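You operate a simulated robot arm through the tools that you are given. There is no shell and no other tool.

You are at the controls of a simulated two-armed robot. One attempt, no reset.

## Task
Set the side guide for the teal stack and run it into lane two.
Fine: guide at the stack's mark and clamped again before you start; lift the stop bar; stop the belt after.

Only the result counts: the job must be done as asked and must still hold three seconds after the hand-in. Knocking over, shifting, dropping, spilling or breaking anything else fails it.

## Robot
Two 6-joint arms with two-finger grippers on one trunk that stands fixed in place. Base frame: the origin is at the foot of the trunk, x ahead of it, y to its left, z up; the work surface is at about z = 0.8. Readings come in m, rad, newtons and seconds.
The left shoulder is at [0.03, 0.178, 1.088], the right one opposite. With the tool pointing down near the work surface each hand reaches from about 0.56 to 0.78 m from the base axis, measured 20 degrees to its own side. Payload 2.54 kg a hand.
The TCP of each hand is the grasp point between the finger pads, 0.03 m short of the fingertips. In the tool frame z runs along the fingers and y along their closing line. The gripper opens to 0.116 m; its body begins 0.095 m behind the TCP.
Orientation is told as [roll, pitch, yaw] about the base's x, y, z axes, in that order, counted from this pose: with the fingers straight down and closing along the base's y, the tool's x points along the base's -x, its y along +y and its z along -z.

## Interface
- The arms move only by the tool send_rows. It takes "left_deltas", "right_deltas" or both (then of equal length, played together; a hand with none holds still); each is a list of rows, each a list of 3 entries, a list of its own where there are three numbers: the turn, a rotation vector about the tool's x, y, z in degrees, then the shift along the tool's x, y, z in m, then the closure, from 0 (fully open) to 1 (shut). In form: [[[ax, ay, az], [dx, dy, dz], jaw], ...]. A call has 1 to 20 rows; each row shifts and turns the commanded pose from where the row before left it, along the tool's axes as they then stand. A row lasts 0.2 s, in which the tool goes at most 0.05 m and 0.15 rad; a call with a longer step from one row to the next is refused whole, and so is a gripper value outside its range. A pose out of reach is approached as far as the arm can. The call stops where the force on the tool passes 60 N (or 10 N more than at its start, if that is more) or the arm is blocked; 0.2 s more then pass. Each finger travels about 0.153 m/s and halts on what it meets, pressing with about 42 N; the grip force reading is that of the motor and also rises with nothing between the fingers. The clock runs only during rows and for 0.2 s after the last one: add rows that do not move to give the fingers time. The reply holds the time, the measured pose of the TCP, the force on the tool along the base axes, the opening and the grip force, in the units named above and with some noise, with the torque about the TCP (base axes, N m) and any sound that the robot's microphone picked up.
- Cameras (640 x 400 px; columns grow to the right, rows downward): "scene" is now at [0.0393, -0.001, 1.7967]; the picture's right is [-0.00, -1.00, 0.00], its down [-0.85, 0.00, -0.53] and it looks along [0.53, -0.00, -0.85] (base axes); focal length 354 px, centre (320, 200). "left" rides on the left gripper at [0.069, 0.015, -0.122] in its tool frame; the picture's right is [-0.21, 0.98, 0.00], its down [-0.83, -0.18, -0.53] and it looks along [-0.52, -0.11, 0.85] (tool axes); focal length 251 px, centre (320, 200). "right" rides on the right gripper at [0.069, -0.015, -0.122] in its tool frame; the picture's right is [0.21, 0.98, 0.00], its down [-0.83, 0.18, -0.53] and it looks along [-0.52, 0.11, 0.85] (tool axes); focal length 251 px, centre (320, 200). There is no depth. A picture from a camera that has moved, and an enlarged one, comes with that camera's place and axes in the base frame and with its lens.
- get_image(camera): a new picture of that camera. No time passes.
- move_column(by): moves the trunk up (or, below 0, down) by that many m; the arms and the scene camera ride with it, the base frame stays. It gives what a move gives, with no picture.
- turn_head(pan, tilt): turns the head with the scene camera to pan (to the left, within 2.496 rad either way) and tilt (down, from -0.506 to 1.204), counted from straight ahead of the robot. It gives what a move gives.
- close_up(camera, box): a new picture of the part [left, top, right, bottom] of that camera's present view, enlarged. No time passes.
- finish_job(): hands the job in; it is judged then, once.

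Nothing tells you positions but the pictures and the camera data. Unless the task says otherwise, let go and move clear before handing in.

The tools are called after ">>>" as name(argument=value, ...) on one line, values as JSON. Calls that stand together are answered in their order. send_rows: Moves the arms, as the interface text tells. Its arguments: {"type":"object","properties":{"left_deltas":{"type":"array","items":{"type":"array"}},"right_deltas":{"type":"array","items":{"type":"array"}}},"required":[]} The other tools are called the same way: move_column (by) moves the trunk up or down; turn_head (pan, tilt) turns the head that bears the scene camera; get_image (camera) takes a picture; close_up (camera, box) takes an enlarged picture of a part of a camera's view; finish_job () hands the job in.

At the start:

```text
clock: 0.0
left_eef_pos: [0.4857, 0.2465, 1.3736]
left_ee_rot: [0.0, 0.0, 0.0]
left_ft_force: [-0.1, 0.8, 0.0]
left_moment: [-0.02, 0.01, 0.0]
left_gripper_width: 0.1158
left_grasp_force: 0.2
right_eef_pos: [0.5128, -0.2825, 1.3224]
right_ee_rot: [0.0, -0.001, 0.002]
right_ft_force: [0.0, 0.5, -1.2]
right_moment: [0.0, -0.03, 0.01]
right_gripper_width: 0.1162
right_grasp_force: 0.1
trunk travel left (down, up): [-0.3, 0.24]
head pan, tilt (commanded): [-0.003, 1.016]
```

scene: 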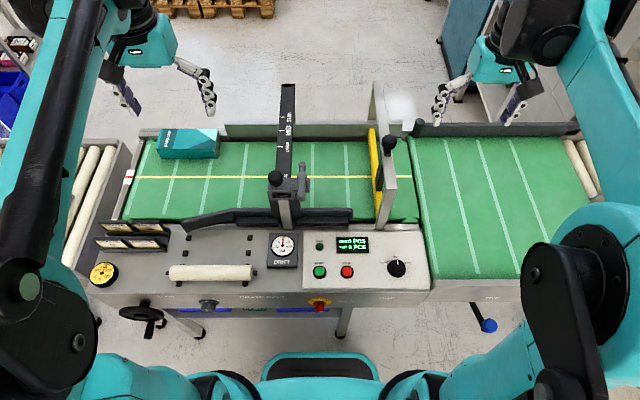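
right: 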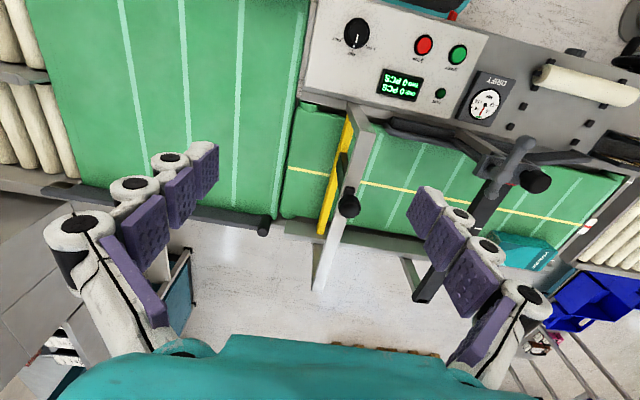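
left: 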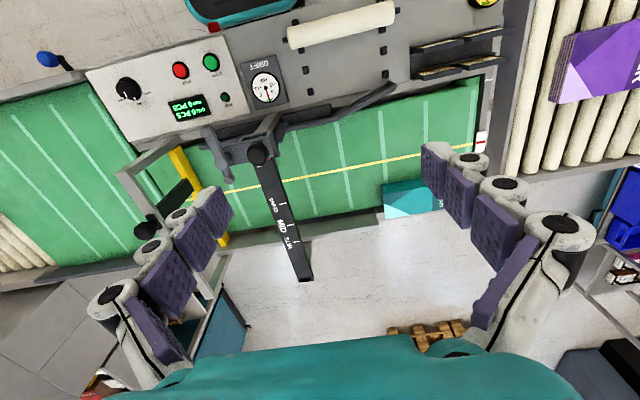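

I see a belt machine with a side guide on a marked scale bar, a yellow stop bar, and a panel with green and red buttons and a knob. The teal stack is at the far left of the belt. I'll take close-ups before moving anything.

>>> close_up(camera="scene", box=[230, 70, 430, 195])

>>> close_up(camera="scene", box=[240, 190, 440, 315])

>>> close_up(camera="scene", box=[80, 110, 280, 235])

>>> close_up(camera="scene", box=[70, 205, 270, 330])

>>> close_up(camera="left", box=[180, 60, 380, 285])

>>> close_up(camera="right", box=[300, 0, 600, 190])

```text
3.20 times, centred on (330, 132) of scene
camera zoom: at [0.0393, -0.001, 1.7967], right [0.0, -1.0, 0.0], down [-0.85, 0.0, -0.53], along [0.53, 0.0, -0.85], focal length 1134 px, centre (288, 416)
```

zoom: 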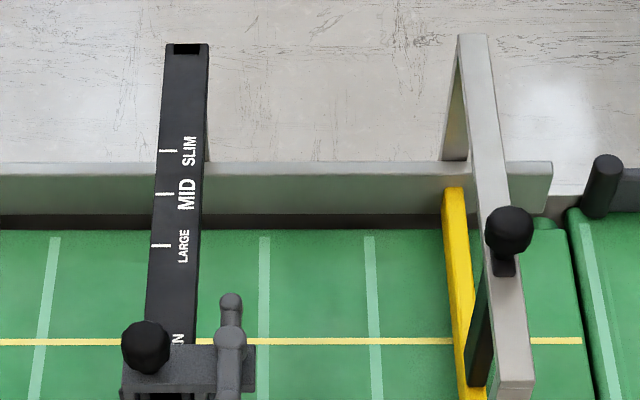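

```text
3.20 times, centred on (340, 252) of scene
camera zoom: at [0.0393, -0.001, 1.7967], right [0.0, -1.0, 0.0], down [-0.85, 0.0, -0.53], along [0.53, 0.0, -0.85], focal length 1134 px, centre (256, 32)
```

zoom: 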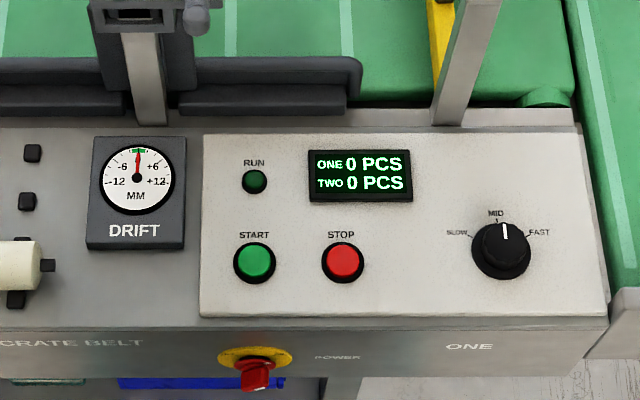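

```text
3.20 times, centred on (180, 172) of scene
camera zoom: at [0.0393, -0.001, 1.7967], right [0.0, -1.0, 0.0], down [-0.85, 0.0, -0.53], along [0.53, 0.0, -0.85], focal length 1134 px, centre (768, 288)
```

zoom: 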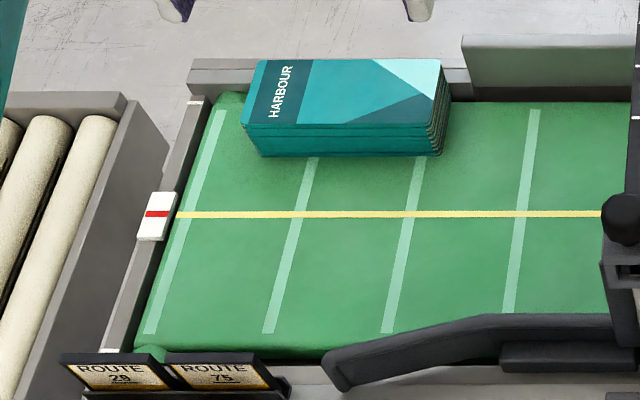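

```text
3.20 times, centred on (170, 268) of scene
camera zoom: at [0.0393, -0.001, 1.7967], right [0.0, -1.0, 0.0], down [-0.85, 0.0, -0.53], along [0.53, 0.0, -0.85], focal length 1134 px, centre (800, -16)
```

zoom: 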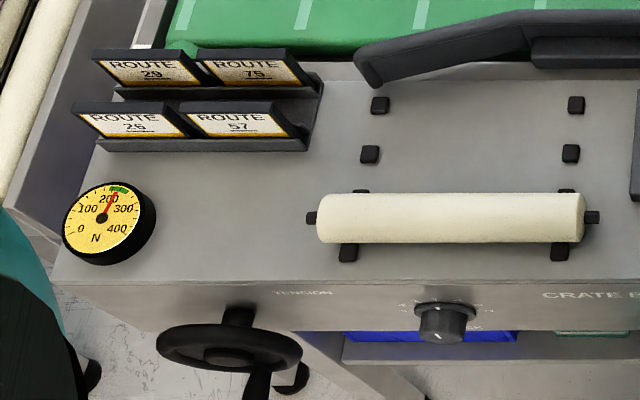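

```text
1.78 times, centred on (280, 172) of left
camera zoom: at [0.4154, 0.2622, 1.496], right [0.21, 0.98, 0.0], down [0.83, -0.18, 0.53], along [0.52, -0.11, -0.85], focal length 447 px, centre (391, 249)
```

zoom: 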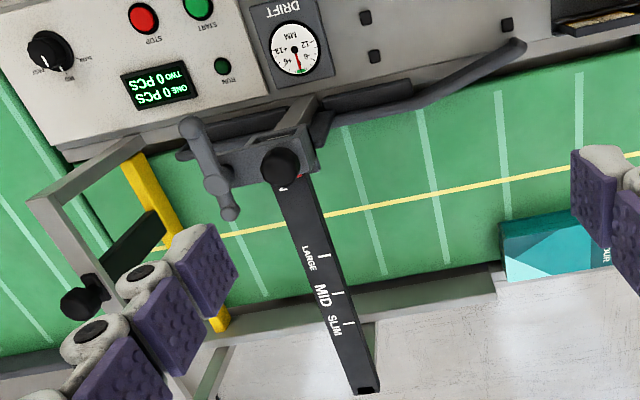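

```text
2.11 times, centred on (450, 95) of right
camera zoom: at [0.4421, -0.2958, 1.4429], right [-0.21, 0.98, 0.0], down [0.83, 0.18, 0.53], along [0.52, 0.11, -0.85], focal length 529 px, centre (46, 421)
```

zoom: 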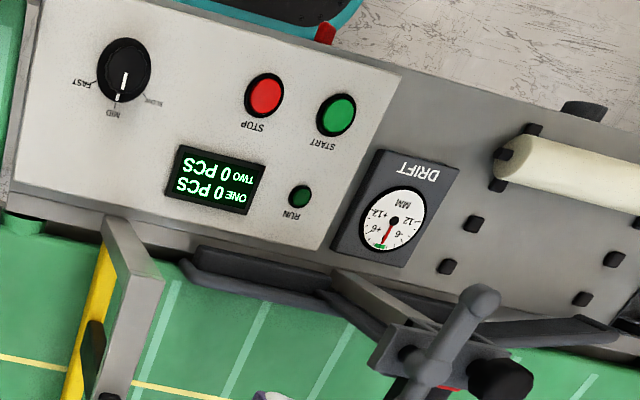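

The guide scale reads SLIM, MID, LARGE and a last mark hidden under the carriage. The counters show lanes ONE and TWO, both at 0. Next I'll look closer at the right-hand bed, the stack, the guide carriage and the front labels.

>>> close_up(camera="scene", box=[380, 220, 540, 340])

>>> close_up(camera="scene", box=[240, 150, 340, 230])

>>> close_up(camera="scene", box=[350, 80, 450, 230])

>>> close_up(camera="scene", box=[140, 115, 240, 175])

>>> close_up(camera="scene", box=[120, 280, 340, 345])

>>> close_up(camera="left", box=[0, 0, 320, 200])

>>> close_up(camera="right", box=[0, 0, 320, 200])

```text
3.33 times, centred on (460, 280) of scene
camera zoom: at [0.0393, -0.001, 1.7967], right [0.0, -1.0, 0.0], down [-0.85, 0.0, -0.53], along [0.53, 0.0, -0.85], focal length 1181 px, centre (-147, -67)
```

zoom: 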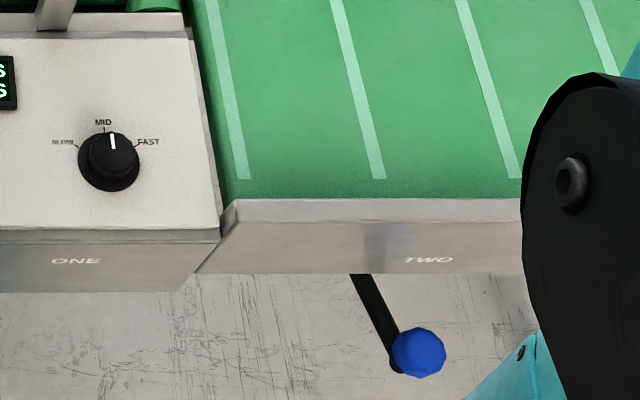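

```text
5.00 times, centred on (290, 190) of scene
camera zoom: at [0.0393, -0.001, 1.7967], right [0.0, -1.0, 0.0], down [-0.85, 0.0, -0.53], along [0.53, 0.0, -0.85], focal length 1771 px, centre (470, 250)
```

zoom: 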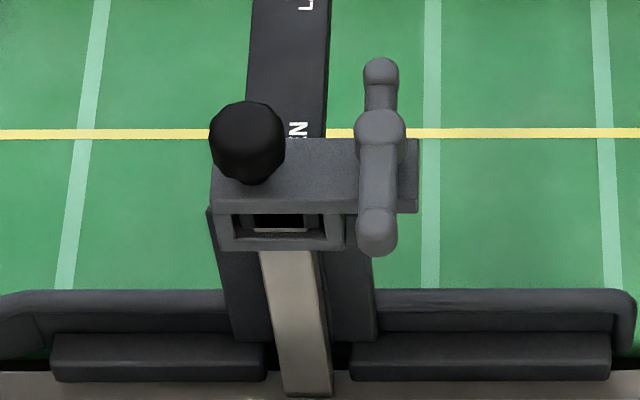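

```text
2.67 times, centred on (400, 155) of scene
camera zoom: at [0.0393, -0.001, 1.7967], right [0.0, -1.0, 0.0], down [-0.85, 0.0, -0.53], along [0.53, 0.0, -0.85], focal length 945 px, centre (107, 320)
```

zoom: 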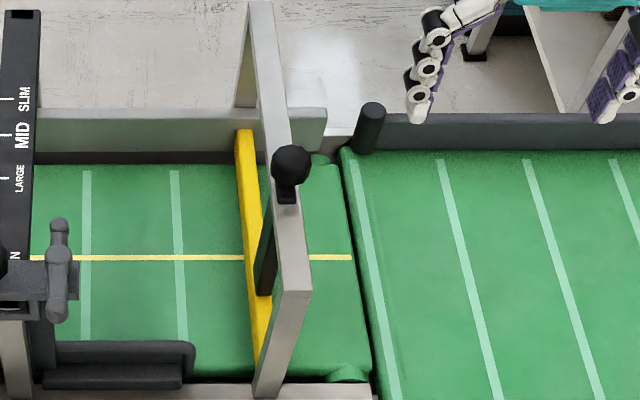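

```text
6.40 times, centred on (190, 145) of scene
camera zoom: at [0.0393, -0.001, 1.7967], right [0.0, -1.0, 0.0], down [-0.85, 0.0, -0.53], along [0.53, 0.0, -0.85], focal length 2267 px, centre (1152, 552)
```

zoom: 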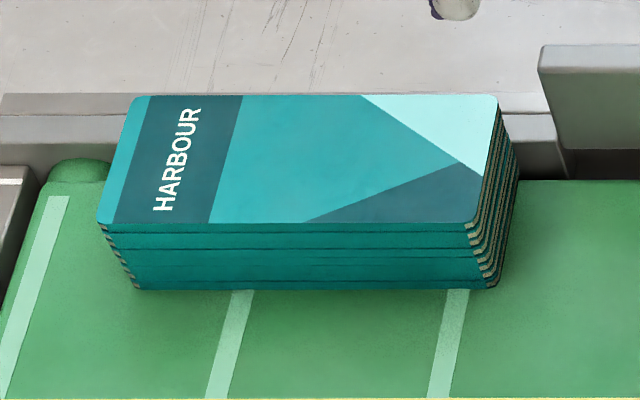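

```text
2.91 times, centred on (230, 312) of scene
camera zoom: at [0.0393, -0.001, 1.7967], right [0.0, -1.0, 0.0], down [-0.85, 0.0, -0.53], along [0.53, 0.0, -0.85], focal length 1030 px, centre (582, -127)
```

zoom: 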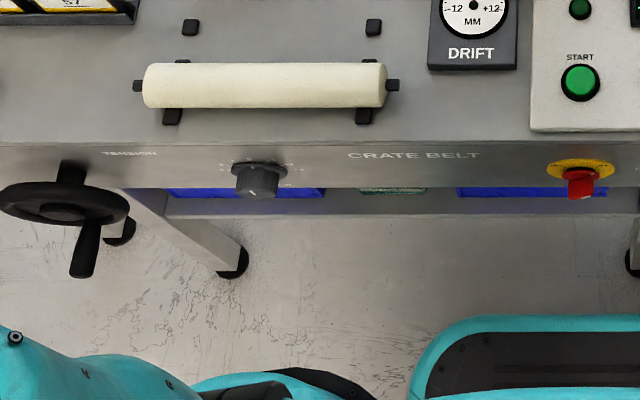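

```text
2.00 times, centred on (160, 100) of left
camera zoom: at [0.4154, 0.2622, 1.496], right [0.21, 0.98, 0.0], down [0.83, -0.18, 0.53], along [0.52, -0.11, -0.85], focal length 503 px, centre (640, 400)
```

zoom: 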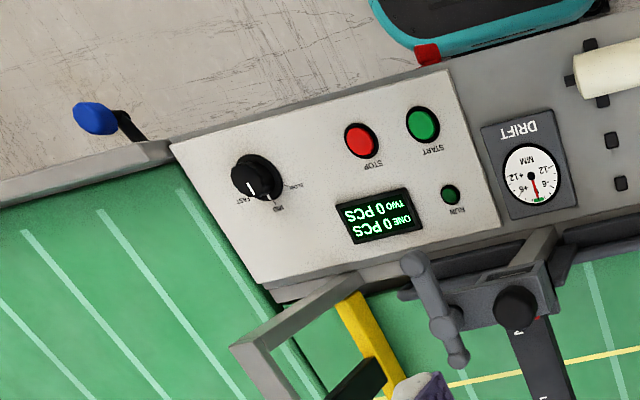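

```text
2.00 times, centred on (160, 100) of right
camera zoom: at [0.4421, -0.2958, 1.4429], right [-0.21, 0.98, 0.0], down [0.83, 0.18, 0.53], along [0.52, 0.11, -0.85], focal length 503 px, centre (640, 400)
```

zoom: 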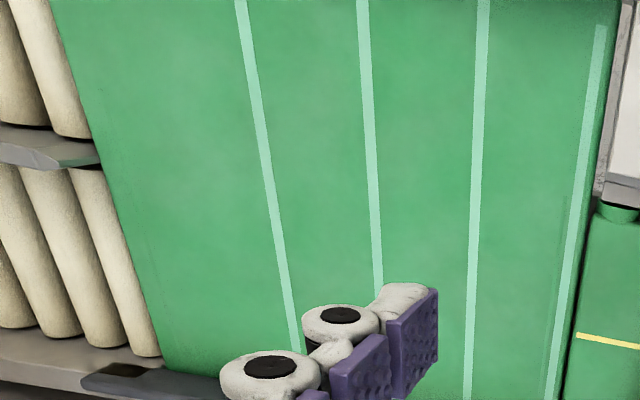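

A lever with a blue ball sits under the right-hand bed, near the labels ONE and TWO, and it may be a lane diverter. I'll turn the head right to see the lanes and that lever.

>>> turn_head(pan=-0.7, tilt=0.9)

>>> get_image(camera="scene")

>>> turn_head(pan=0.7, tilt=0.9)

>>> get_image(camera="scene")

```text
clock: 1.1
left_eef_pos: [0.4855, 0.2465, 1.372]
left_ee_rot: [0.0, 0.0, 0.0]
left_ft_force: [-0.2, 0.5, -0.2]
left_moment: [0.0, 0.02, 0.03]
left_gripper_width: 0.1159
left_grasp_force: 0.0
right_eef_pos: [0.5112, -0.2817, 1.3221]
right_ee_rot: [0.0, 0.0, -0.001]
right_ft_force: [-0.2, 0.0, -0.7]
right_moment: [-0.01, -0.01, -0.01]
right_gripper_width: 0.1159
right_grasp_force: 0.1
trunk travel left (down, up): [-0.3, 0.24]
head pan, tilt (commanded): [-0.7, 0.901]
```

```text
taken
camera scene: at [0.0284, -0.0494, 1.805], right [-0.64, -0.77, 0.0], down [-0.6, 0.5, -0.62], along [0.48, -0.4, -0.78], focal length 354 px, centre (320, 200)
```

scene: 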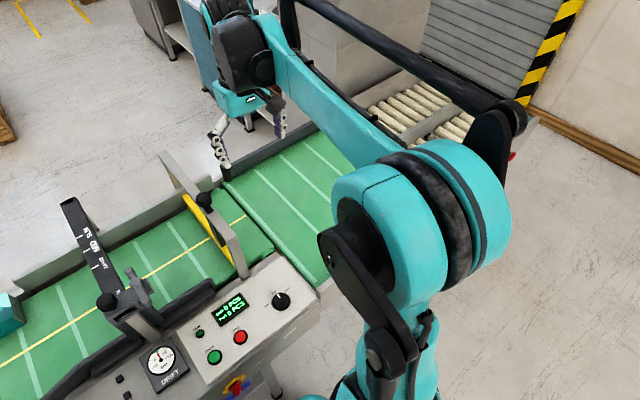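

```text
clock: 2.6
left_eef_pos: [0.4864, 0.2465, 1.3733]
left_ee_rot: [-0.001, 0.001, 0.001]
left_ft_force: [0.0, 0.0, 0.1]
left_moment: [-0.06, -0.01, 0.01]
left_gripper_width: 0.1162
left_grasp_force: 0.1
right_eef_pos: [0.5125, -0.2829, 1.3214]
right_ee_rot: [0.002, -0.002, -0.001]
right_ft_force: [0.3, -1.6, -0.1]
right_moment: [-0.03, -0.05, -0.01]
right_gripper_width: 0.1159
right_grasp_force: 0.1
trunk travel left (down, up): [-0.3, 0.24]
head pan, tilt (commanded): [0.7, 0.901]
```

```text
taken
camera scene: at [0.0284, 0.0478, 1.805], right [0.64, -0.77, 0.0], down [-0.6, -0.5, -0.62], along [0.48, 0.4, -0.78], focal length 354 px, centre (320, 200)
```

scene: 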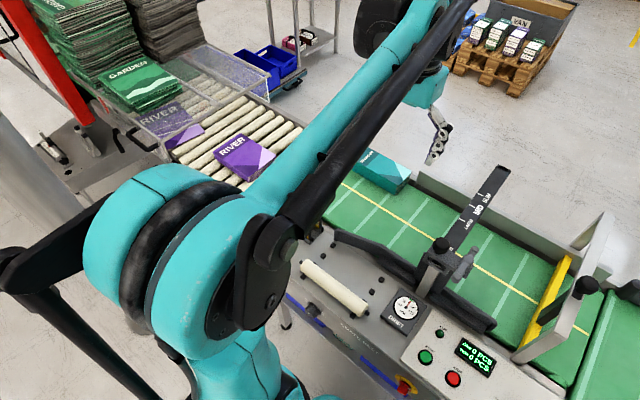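

From the pictures, the belt surface is at z≈0.787 and its centre line at x≈0.76. The stack spans about x 0.835–0.928 and y 0.37–0.57, with its top near 0.845. The scale beam is at z≈1.015. Now I'll check the roller lanes, the diverter lever and the far fence.

>>> turn_head(pan=-0.35, tilt=1.016)

>>> get_image(camera="scene")

>>> turn_head(pan=-0.3, tilt=0.6)

>>> get_image(camera="scene")

>>> close_up(camera="right", box=[0, 0, 160, 220])

>>> close_up(camera="left", box=[0, 100, 200, 300])

```text
clock: 3.9
left_eef_pos: [0.4854, 0.2466, 1.3738]
left_ee_rot: [-0.001, 0.001, 0.0]
left_ft_force: [-1.0, -0.5, 0.8]
left_moment: [0.0, 0.0, 0.0]
left_gripper_width: 0.1159
left_grasp_force: 0.1
right_eef_pos: [0.5107, -0.283, 1.3203]
right_ee_rot: [0.0, 0.002, 0.0]
right_ft_force: [0.2, -0.1, -0.1]
right_moment: [-0.01, -0.03, 0.01]
right_gripper_width: 0.1162
right_grasp_force: 0.0
trunk travel left (down, up): [-0.3, 0.24]
head pan, tilt (commanded): [-0.351, 1.016]
```

```text
taken
camera scene: at [0.0351, -0.0244, 1.7967], right [-0.34, -0.94, 0.0], down [-0.8, 0.29, -0.53], along [0.49, -0.18, -0.85], focal length 354 px, centre (320, 200)
```

scene: 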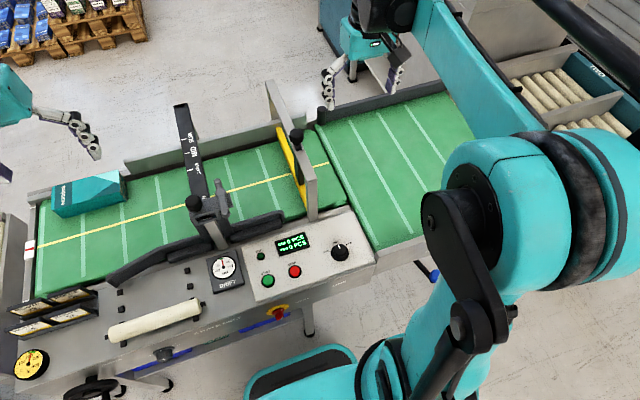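

```text
clock: 4.8
left_eef_pos: [0.4851, 0.2469, 1.3724]
left_ee_rot: [0.0, 0.001, -0.001]
left_ft_force: [0.1, 0.2, -1.0]
left_moment: [0.02, -0.01, 0.05]
left_gripper_width: 0.1162
left_grasp_force: 0.1
right_eef_pos: [0.5123, -0.2815, 1.3212]
right_ee_rot: [0.0, 0.001, 0.001]
right_ft_force: [-1.2, 0.1, -0.4]
right_moment: [0.02, 0.01, 0.0]
right_gripper_width: 0.1159
right_grasp_force: 0.1
trunk travel left (down, up): [-0.3, 0.24]
head pan, tilt (commanded): [-0.3, 0.6]
```

```text
taken
camera scene: at [0.055, -0.027, 1.8297], right [-0.3, -0.96, 0.0], down [-0.54, 0.17, -0.82], along [0.79, -0.24, -0.57], focal length 354 px, centre (320, 200)
```

scene: 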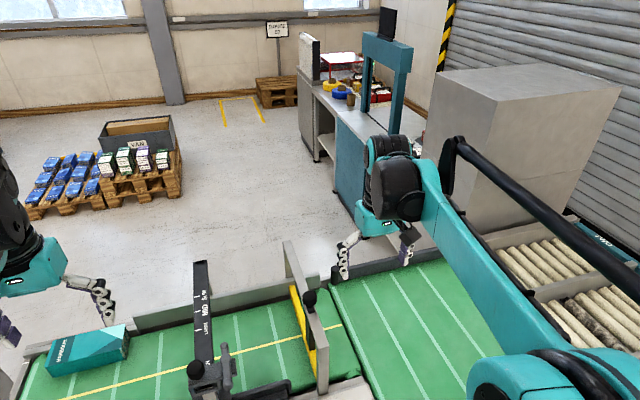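

```text
1.82 times, centred on (80, 110) of right
camera zoom: at [0.4421, -0.2958, 1.4429], right [-0.21, 0.98, 0.0], down [0.83, 0.18, 0.53], along [0.52, 0.11, -0.85], focal length 457 px, centre (756, 364)
```

zoom: 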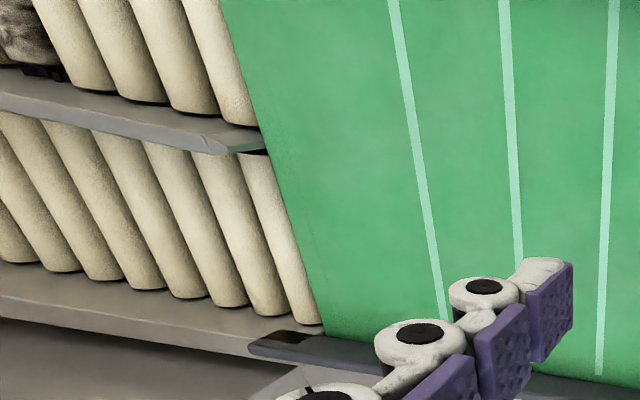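

```text
2.00 times, centred on (100, 200) of left
camera zoom: at [0.4154, 0.2622, 1.496], right [0.21, 0.98, 0.0], down [0.83, -0.18, 0.53], along [0.52, -0.11, -0.85], focal length 503 px, centre (760, 200)
```

zoom: 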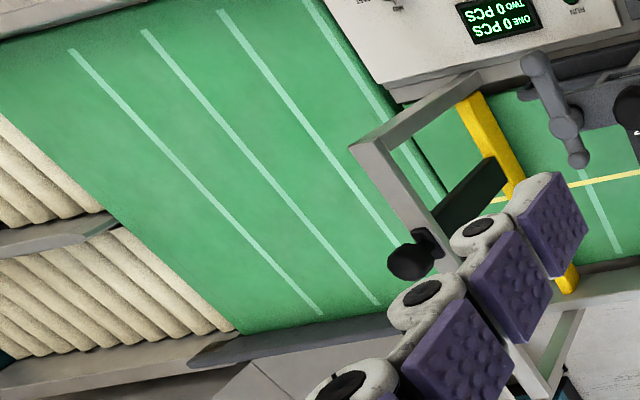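

A "TWO" label is visible on the far right bin. I'll zoom in on the lane labels, the dark rail at the far edge of the right bed, and the lever.

>>> close_up(camera="scene", box=[440, 180, 640, 380])

>>> close_up(camera="scene", box=[250, 220, 450, 380])

>>> turn_head(pan=-0.35, tilt=1.016)

>>> close_up(camera="scene", box=[490, 30, 640, 140])

>>> close_up(camera="scene", box=[300, 60, 480, 180])

>>> close_up(camera="scene", box=[340, 200, 500, 310])

```text
2.00 times, centred on (540, 280) of scene
camera zoom: at [0.055, -0.027, 1.8297], right [-0.3, -0.96, 0.0], down [-0.54, 0.17, -0.82], along [0.79, -0.24, -0.57], focal length 708 px, centre (-120, 40)
```

zoom: 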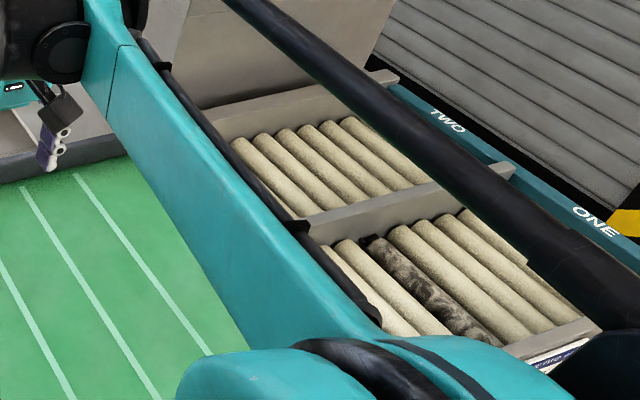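

```text
2.50 times, centred on (350, 300) of scene
camera zoom: at [0.055, -0.027, 1.8297], right [-0.3, -0.96, 0.0], down [-0.54, 0.17, -0.82], along [0.79, -0.24, -0.57], focal length 886 px, centre (245, -50)
```

zoom: 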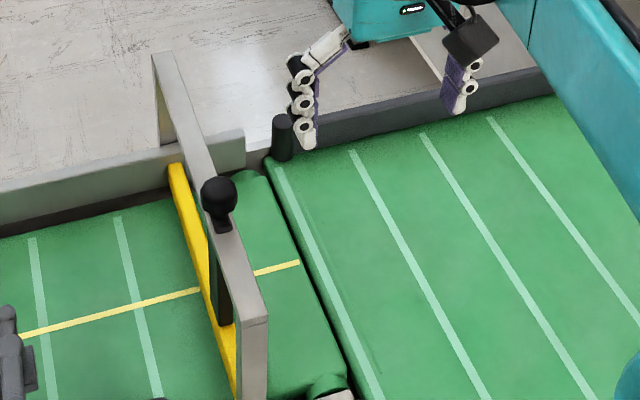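

```text
clock: 5.7
left_eef_pos: [0.4864, 0.2461, 1.3727]
left_ee_rot: [0.0, 0.0, 0.001]
left_ft_force: [-0.4, 0.3, -1.0]
left_moment: [0.01, -0.01, 0.02]
left_gripper_width: 0.1159
left_grasp_force: 0.1
right_eef_pos: [0.5115, -0.2811, 1.3218]
right_ee_rot: [0.0, -0.001, 0.0]
right_ft_force: [0.5, -0.2, 0.1]
right_moment: [0.01, -0.01, 0.0]
right_gripper_width: 0.1159
right_grasp_force: 0.0
trunk travel left (down, up): [-0.3, 0.24]
head pan, tilt (commanded): [-0.351, 1.016]
```

```text
3.64 times, centred on (565, 85) of scene
camera zoom: at [0.0351, -0.0244, 1.7968], right [-0.34, -0.94, 0.0], down [-0.8, 0.29, -0.53], along [0.5, -0.18, -0.85], focal length 1288 px, centre (-571, 618)
```

zoom: 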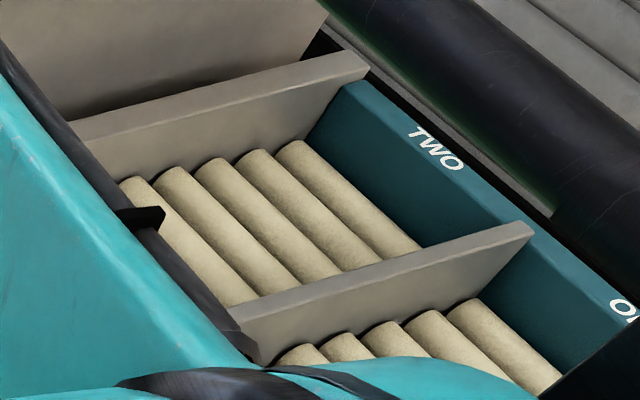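

```text
3.33 times, centred on (390, 120) of scene
camera zoom: at [0.0351, -0.0244, 1.7968], right [-0.34, -0.94, 0.0], down [-0.8, 0.29, -0.53], along [0.5, -0.18, -0.85], focal length 1181 px, centre (87, 467)
```

zoom: 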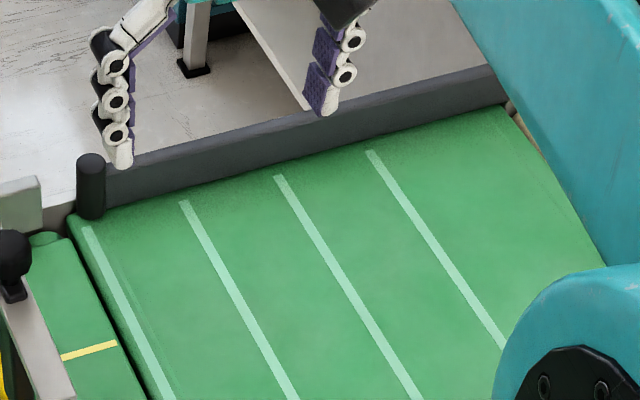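

```text
3.64 times, centred on (420, 255) of scene
camera zoom: at [0.0351, -0.0244, 1.7968], right [-0.34, -0.94, 0.0], down [-0.8, 0.29, -0.53], along [0.5, -0.18, -0.85], focal length 1288 px, centre (-44, 0)
```

zoom: 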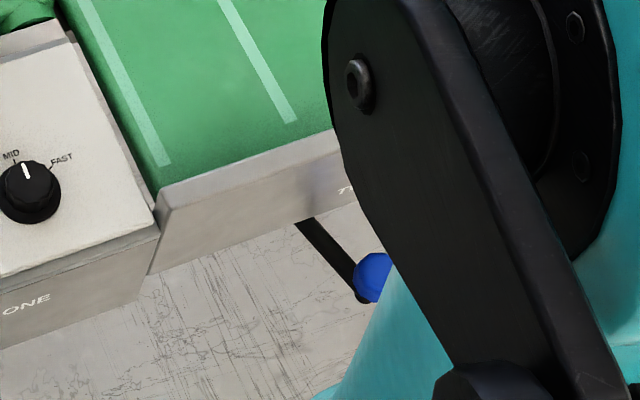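

Lane TWO is the far lane, in line with the far fence. The diverter rail lies along the far edge of the bed and the lever points to TWO, so the lane looks already set. Next I'll bring the left hand over the guide carriage for a closer look, and put the head back.

>>> turn_head(pan=0.0, tilt=1.016)

>>> send_rows(left_deltas=[[[0, 0, 0], [0, -0.03, 0.024], 0], [[0, 0, 0], [0, -0.03, 0.024], 0], [[0, 0, 0], [0, -0.03, 0.024], 0], [[0, 0, 0], [0, -0.03, 0.024], 0], [[0, 0, 0], [0, -0.03, 0.024], 0]], right_deltas=[[[0, 0, 0], [-0.02, 0.0, 0.02], 0], [[0, 0, 0], [-0.02, 0.0, 0.02], 0], [[0, 0, 0], [-0.02, 0.0, 0.0], 0], [[0, 0, 0], [-0.01, 0.0, 0.0], 0], [[0, 0, 0], [0, 0, 0], 0]])

>>> get_image(camera="left")

>>> get_image(camera="right")

```text
clock: 6.5
left_eef_pos: [0.4862, 0.2473, 1.3725]
left_ee_rot: [0.0, 0.0, 0.001]
left_ft_force: [-0.2, 0.5, 0.4]
left_moment: [0.02, -0.01, 0.01]
left_gripper_width: 0.1159
left_grasp_force: 0.1
right_eef_pos: [0.5111, -0.2809, 1.3218]
right_ee_rot: [0.001, 0.0, -0.001]
right_ft_force: [0.1, -0.1, 0.1]
right_moment: [-0.01, -0.02, -0.01]
right_gripper_width: 0.1162
right_grasp_force: 0.0
trunk travel left (down, up): [-0.3, 0.24]
head pan, tilt (commanded): [0.0, 1.016]
```

```text
clock: 7.7
left_eef_pos: [0.4844, 0.0949, 1.2538]
left_ee_rot: [-0.002, 0.001, -0.002]
left_ft_force: [-0.5, -0.5, -0.1]
left_moment: [0.03, -0.02, 0.03]
left_gripper_width: 0.1159
left_grasp_force: 0.0
right_eef_pos: [0.5822, -0.2826, 1.2793]
right_ee_rot: [-0.001, -0.002, 0.0]
right_ft_force: [-0.3, -0.7, -0.1]
right_moment: [0.0, -0.03, 0.01]
right_gripper_width: 0.116
right_grasp_force: 0.1
trunk travel left (down, up): [-0.3, 0.24]
head pan, tilt (commanded): [0.0, 1.016]
```

```text
taken
camera left: at [0.4155, 0.1108, 1.376], right [0.21, 0.98, 0.0], down [0.83, -0.18, 0.53], along [0.52, -0.11, -0.85], focal length 251 px, centre (320, 200)
```

left: 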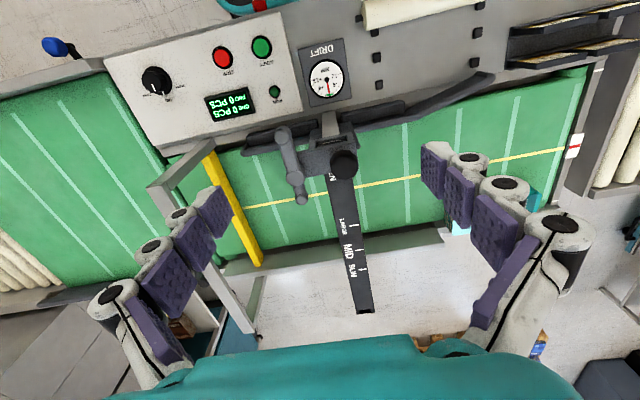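

```text
taken
camera right: at [0.5122, -0.2967, 1.4019], right [-0.21, 0.98, 0.0], down [0.83, 0.18, 0.53], along [0.52, 0.11, -0.85], focal length 251 px, centre (320, 200)
```

right: 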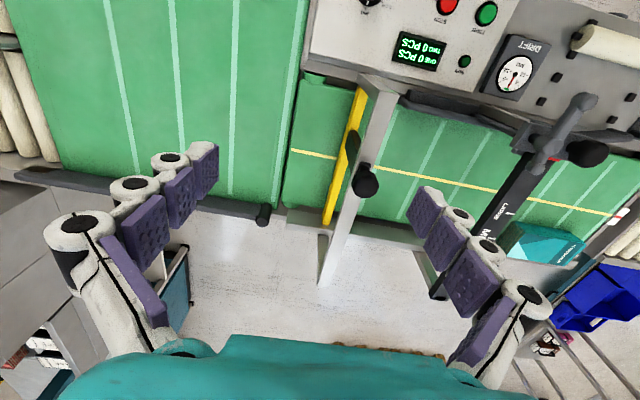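

>>> close_up(camera="left", box=[250, 100, 410, 220])

>>> close_up(camera="right", box=[470, 80, 630, 200])

>>> close_up(camera="right", box=[280, 60, 440, 280])

>>> close_up(camera="left", box=[120, 120, 290, 280])

>>> close_up(camera="left", box=[0, 10, 140, 110])

>>> close_up(camera="scene", box=[440, 270, 540, 340])

```text
3.33 times, centred on (330, 160) of left
camera zoom: at [0.4155, 0.1108, 1.376], right [0.21, 0.98, 0.0], down [0.83, -0.18, 0.53], along [0.52, -0.11, -0.85], focal length 838 px, centre (287, 333)
```

zoom: 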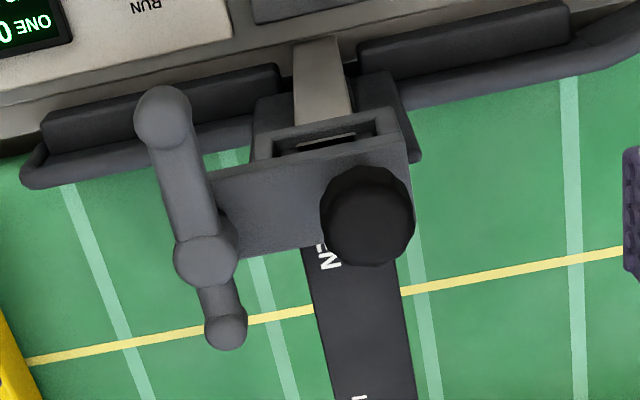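

```text
3.33 times, centred on (550, 140) of right
camera zoom: at [0.5122, -0.2967, 1.4019], right [-0.21, 0.98, 0.0], down [0.83, 0.18, 0.53], along [0.52, 0.11, -0.85], focal length 838 px, centre (-447, 400)
```

zoom: 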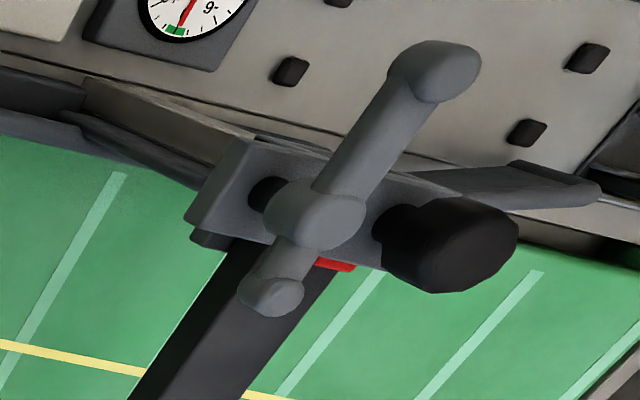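

```text
1.82 times, centred on (360, 170) of right
camera zoom: at [0.5122, -0.2967, 1.4019], right [-0.21, 0.98, 0.0], down [0.83, 0.18, 0.53], along [0.52, 0.11, -0.85], focal length 457 px, centre (247, 254)
```

zoom: 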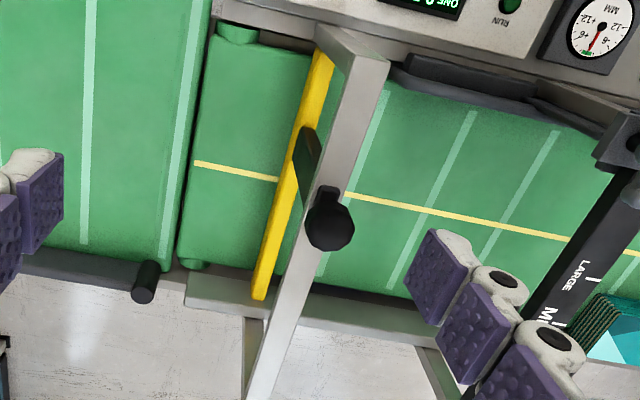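

```text
2.50 times, centred on (205, 200) of left
camera zoom: at [0.4155, 0.1108, 1.376], right [0.21, 0.98, 0.0], down [0.83, -0.18, 0.53], along [0.52, -0.11, -0.85], focal length 629 px, centre (608, 200)
```

zoom: 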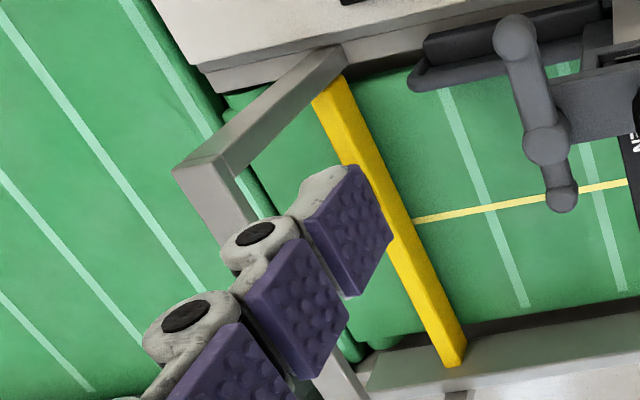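

```text
4.00 times, centred on (70, 60) of left
camera zoom: at [0.4155, 0.1108, 1.376], right [0.21, 0.98, 0.0], down [0.83, -0.18, 0.53], along [0.52, -0.11, -0.85], focal length 1006 px, centre (1320, 760)
```

zoom: 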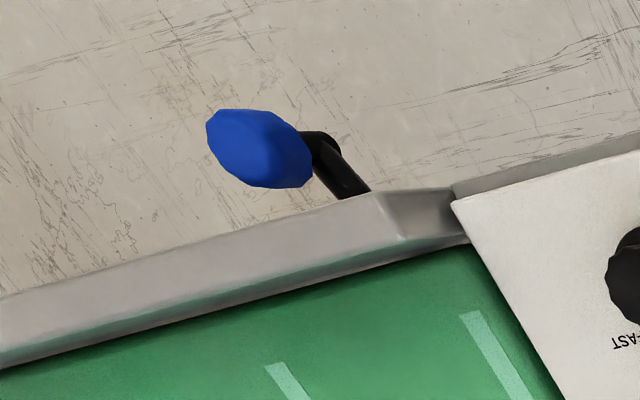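

```text
5.71 times, centred on (490, 305) of scene
camera zoom: at [0.0395, -0.0019, 1.7967], right [0.0, -1.0, 0.0], down [-0.85, 0.0, -0.53], along [0.53, 0.0, -0.85], focal length 2024 px, centre (-651, -400)
```

zoom: 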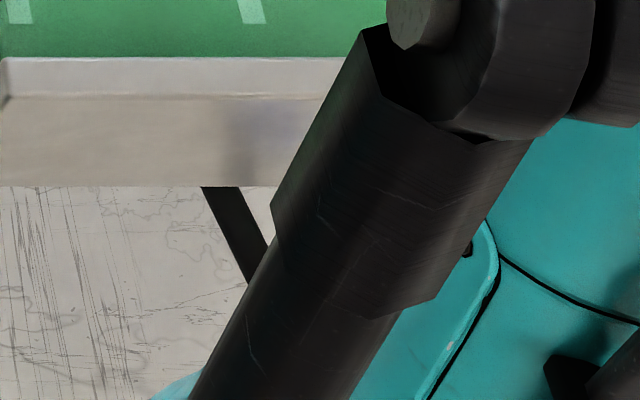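

The clamp is a T-handle on a vertical stud near (0.563, 0.045, 1.062), with its long arm pointing at me. The black ball on the carriage is at about (0.565, 0.114, 1.048), and the red pointer at x≈0.59 sits by the OPEN mark. The stop-bar ball is near (0.677, -0.187, 1.065). I'll move the left camera over to measure the stack and fence and confirm which mark fits.

>>> send_rows(left_deltas=[[[0, 0, 0], [-0.015, 0.045, -0.005], 0], [[0, 0, 0], [-0.015, 0.045, 0], 0], [[0, 0, 0], [-0.015, 0.045, 0], 0], [[0, 0, 0], [-0.015, 0.045, 0], 0], [[0, 0, 0], [-0.015, 0.045, 0], 0], [[0, 0, 0], [-0.015, 0.045, 0], 0], [[0, 0, 0], [-0.01, 0.03, 0], 0]])

>>> get_image(camera="left")

>>> get_image(camera="scene")

```text
clock: 9.3
left_eef_pos: [0.5882, 0.3971, 1.258]
left_ee_rot: [0.001, 0.0, -0.001]
left_ft_force: [-0.2, 0.2, -0.4]
left_moment: [0.01, 0.02, 0.0]
left_gripper_width: 0.1163
left_grasp_force: 0.1
right_eef_pos: [0.5816, -0.2821, 1.2807]
right_ee_rot: [0.001, 0.0, 0.001]
right_ft_force: [0.7, -0.4, -0.1]
right_moment: [-0.01, -0.03, -0.04]
right_gripper_width: 0.116
right_grasp_force: 0.1
trunk travel left (down, up): [-0.3, 0.24]
head pan, tilt (commanded): [0.0, 1.016]
```

```text
taken
camera left: at [0.5167, 0.413, 1.3815], right [0.22, 0.98, 0.0], down [0.83, -0.18, 0.53], along [0.52, -0.12, -0.85], focal length 251 px, centre (320, 200)
```

left: 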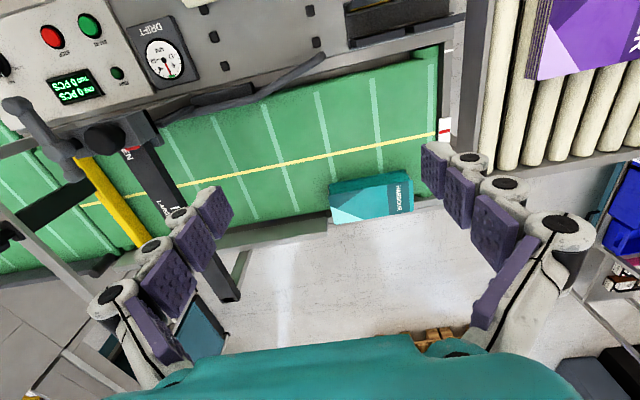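

```text
taken
camera scene: at [0.0397, 0.0001, 1.7967], right [0.0, -1.0, 0.0], down [-0.85, 0.0, -0.53], along [0.53, 0.0, -0.85], focal length 354 px, centre (320, 200)
```

scene: 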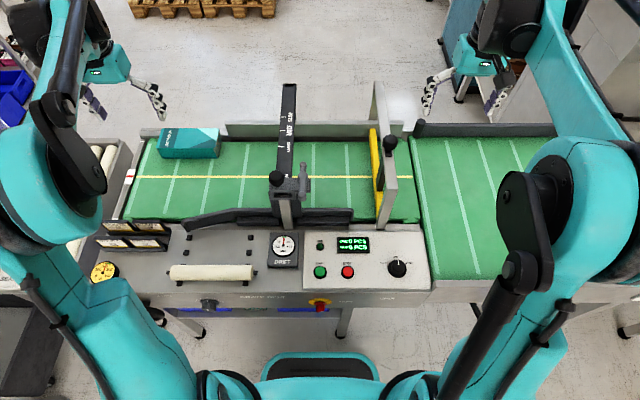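

>>> close_up(camera="left", box=[210, 100, 450, 260])

>>> close_up(camera="left", box=[90, 60, 330, 220])

>>> close_up(camera="scene", box=[140, 110, 300, 230])

```text
2.50 times, centred on (330, 180) of left
camera zoom: at [0.5167, 0.413, 1.3815], right [0.22, 0.98, 0.0], down [0.83, -0.18, 0.53], along [0.52, -0.12, -0.85], focal length 629 px, centre (295, 250)
```

zoom: 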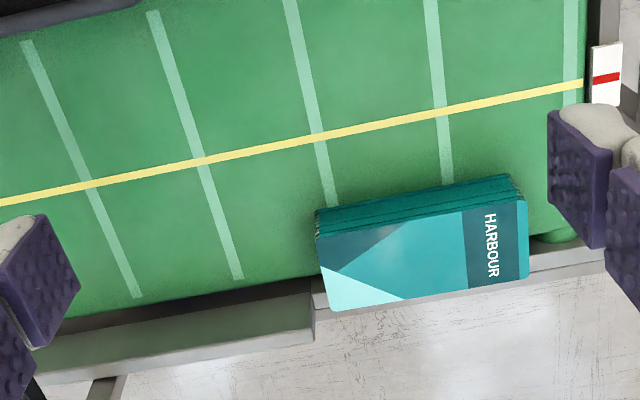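

```text
2.50 times, centred on (210, 140) of left
camera zoom: at [0.5167, 0.413, 1.3815], right [0.22, 0.98, 0.0], down [0.83, -0.18, 0.53], along [0.52, -0.12, -0.85], focal length 629 px, centre (595, 350)
```

zoom: 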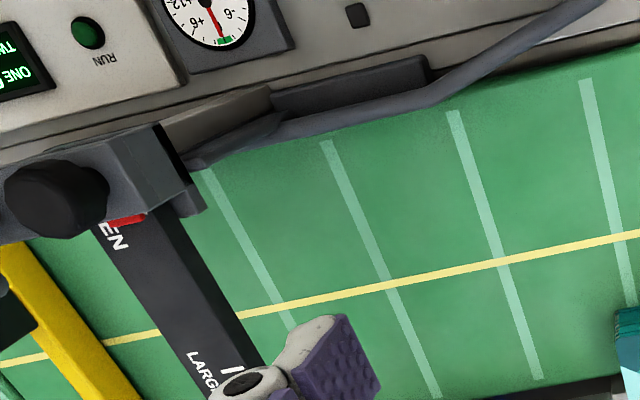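

```text
3.33 times, centred on (220, 170) of scene
camera zoom: at [0.0397, 0.0001, 1.7967], right [0.0, -1.0, 0.0], down [-0.85, 0.0, -0.53], along [0.53, 0.0, -0.85], focal length 1181 px, centre (653, 300)
```

zoom: 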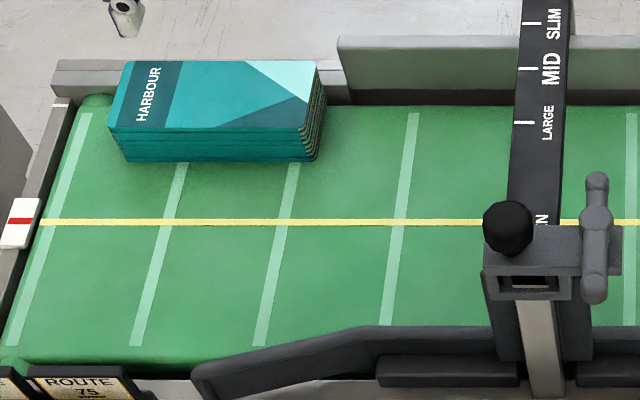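

The stack is about 0.095 m wide and lies along the fence face at x≈0.932. The guide face is at x≈0.583 now, so the SLIM mark (x≈0.82) leaves a gap of about 0.12 and MID about 0.17. That makes SLIM the stack's mark. Next I'll bring the left hand above the end of the clamp handle.

>>> send_rows(left_deltas=[[[0, 0, 0], [0.01, -0.044, 0.0], 0], [[0, 0, 0], [0.01, -0.044, 0.0], 0], [[0, 0, 0], [0.01, -0.044, 0.0], 0.2], [[0, 0, 0], [0.01, -0.044, 0.01], 0.4], [[0, 0, 0], [0.01, -0.044, 0.01], 0.45], [[0, 0, 0], [0.01, -0.044, 0.01], 0.45], [[0, 0, 0], [0.01, -0.044, 0.01], 0.45], [[0, 0, 0], [0.01, -0.044, 0.01], 0.45], [[0, 0, 0], [0, 0, 0], 0.45]])

>>> get_image(camera="left")

>>> get_image(camera="right")

>>> close_up(camera="scene", box=[220, 130, 380, 230])

```text
clock: 11.3
left_eef_pos: [0.5052, 0.0445, 1.2092]
left_ee_rot: [0.001, 0.001, 0.0]
left_ft_force: [-0.2, 0.6, 0.1]
left_moment: [-0.01, -0.03, 0.0]
left_gripper_width: 0.0636
left_grasp_force: 0.0
right_eef_pos: [0.5816, -0.2813, 1.2806]
right_ee_rot: [0.001, 0.001, 0.0]
right_ft_force: [-0.5, 0.6, 0.2]
right_moment: [-0.01, 0.02, 0.0]
right_gripper_width: 0.116
right_grasp_force: 0.1
trunk travel left (down, up): [-0.3, 0.24]
head pan, tilt (commanded): [0.0, 1.016]
```

```text
taken
camera left: at [0.434, 0.0593, 1.3321], right [0.21, 0.98, 0.0], down [0.83, -0.18, 0.53], along [0.52, -0.12, -0.85], focal length 251 px, centre (320, 200)
```

left: 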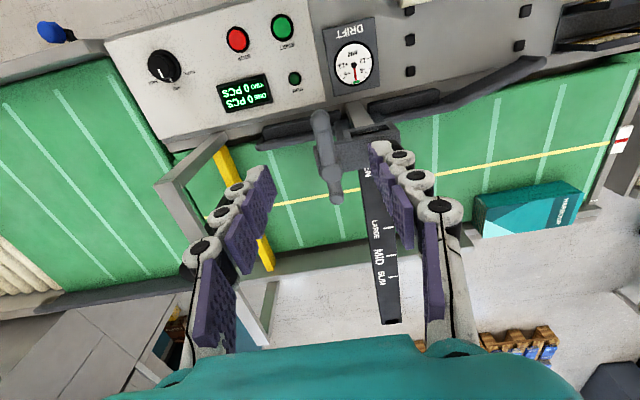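

```text
taken
camera right: at [0.5119, -0.295, 1.4024], right [-0.21, 0.98, 0.0], down [0.83, 0.18, 0.53], along [0.52, 0.11, -0.85], focal length 251 px, centre (320, 200)
```

right: 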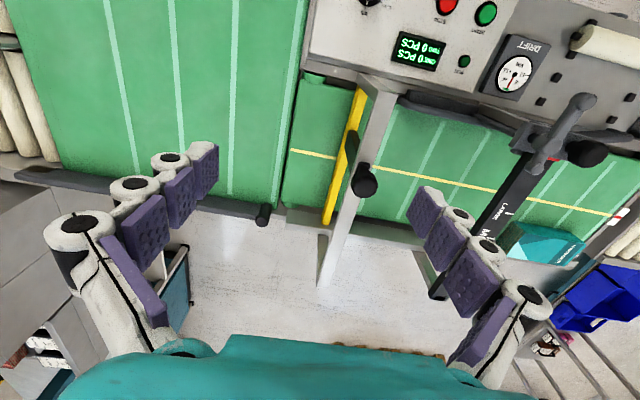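

```text
4.00 times, centred on (300, 180) of scene
camera zoom: at [0.0394, 0.0005, 1.7967], right [0.0, -1.0, 0.0], down [-0.85, 0.0, -0.53], along [0.53, 0.0, -0.85], focal length 1417 px, centre (400, 280)
```

zoom: 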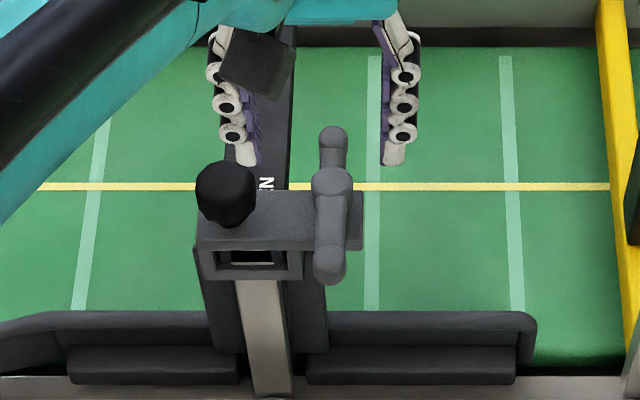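

The left hand is above the near end of the handle, at about (0.50, 0.043). I'll descend with the jaws half open and check before gripping.

>>> send_rows(left_deltas=[[[0, 0, 0], [-0.003, -0.001, 0.04], 0.45], [[0, 0, 0], [-0.003, -0.001, 0.04], 0.45], [[0, 0, 0], [0, 0, 0.035], 0.45], [[0, 0, 0], [0, 0, 0.026], 0.45], [[0, 0, 0], [0, 0, 0], 0.45]])

>>> get_image(camera="left")

>>> close_up(camera="right", box=[440, 40, 640, 200])

>>> close_up(camera="scene", box=[220, 130, 380, 230])

```text
clock: 12.5
left_eef_pos: [0.5111, 0.0413, 1.0652]
left_ee_rot: [0.001, 0.0, 0.0]
left_ft_force: [0.3, 0.2, -0.8]
left_moment: [0.01, -0.03, 0.04]
left_gripper_width: 0.0637
left_grasp_force: 0.0
right_eef_pos: [0.5811, -0.2824, 1.2799]
right_ee_rot: [0.0, 0.0, -0.001]
right_ft_force: [-0.9, -0.1, 0.1]
right_moment: [-0.02, -0.02, 0.0]
right_gripper_width: 0.116
right_grasp_force: 0.0
trunk travel left (down, up): [-0.3, 0.24]
head pan, tilt (commanded): [0.0, 1.016]
```

```text
taken
camera left: at [0.4405, 0.0573, 1.1893], right [0.21, 0.98, 0.0], down [0.83, -0.18, 0.53], along [0.52, -0.11, -0.85], focal length 251 px, centre (320, 200)
```

left: 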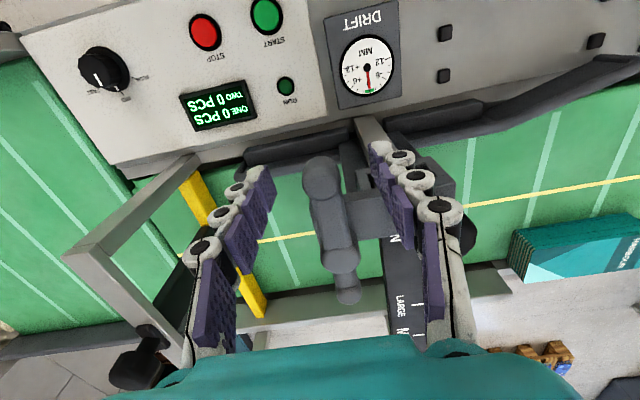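

```text
2.50 times, centred on (540, 120) of right
camera zoom: at [0.5113, -0.2961, 1.4024], right [-0.21, 0.98, 0.0], down [0.83, 0.18, 0.53], along [0.52, 0.11, -0.85], focal length 629 px, centre (-230, 400)
```

zoom: 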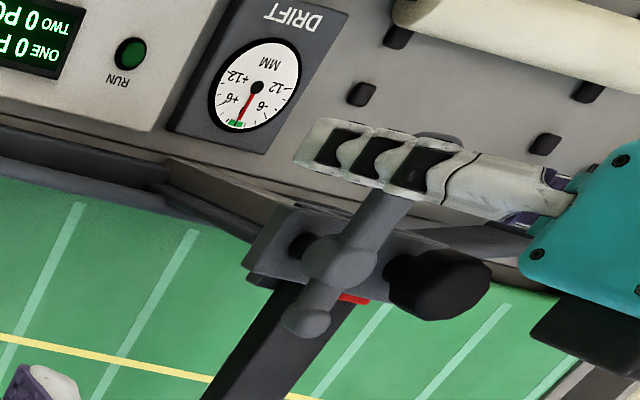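

```text
4.00 times, centred on (300, 180) of scene
camera zoom: at [0.0386, -0.0009, 1.7968], right [0.0, -1.0, 0.0], down [-0.85, 0.0, -0.53], along [0.53, 0.0, -0.85], focal length 1417 px, centre (400, 280)
```

zoom: 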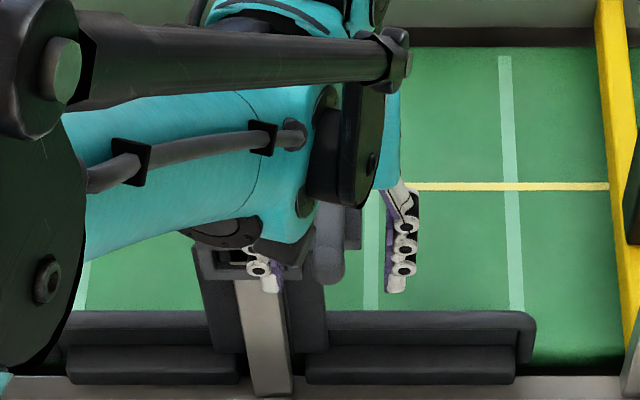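

The near end of the handle is between the fingers. I'll close on it now.

>>> send_rows(left_deltas=[[[0, 0, 0], [0, 0, 0], 1.0], [[0, 0, 0], [0, 0, 0], 1.0], [[0, 0, 0], [0, 0, 0], 1.0]])

>>> get_image(camera="left")

```text
clock: 13.3
left_eef_pos: [0.5103, 0.0433, 1.0662]
left_ee_rot: [0.0, 0.0, 0.002]
left_ft_force: [0.0, 10.7, -3.5]
left_moment: [0.03, -0.24, 0.54]
left_gripper_width: 0.0175
left_grasp_force: 43.0
right_eef_pos: [0.5812, -0.2812, 1.281]
right_ee_rot: [-0.001, 0.0, -0.001]
right_ft_force: [0.2, -0.3, 0.4]
right_moment: [0.01, -0.02, -0.04]
right_gripper_width: 0.1162
right_grasp_force: 0.1
trunk travel left (down, up): [-0.3, 0.24]
head pan, tilt (commanded): [0.0, 1.016]
```

```text
taken
camera left: at [0.4412, 0.0593, 1.1891], right [0.21, 0.98, 0.0], down [0.83, -0.18, 0.53], along [0.52, -0.11, -0.85], focal length 251 px, centre (320, 200)
```

left: 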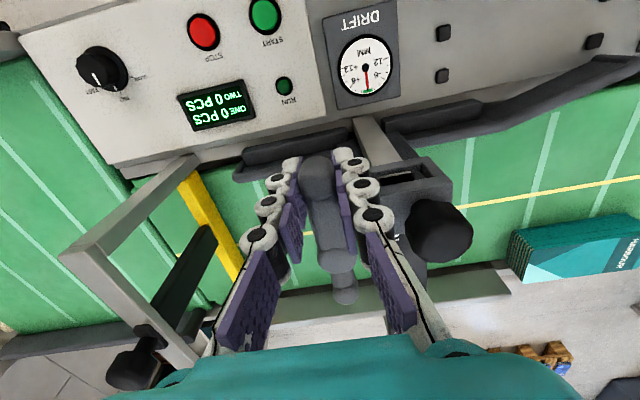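

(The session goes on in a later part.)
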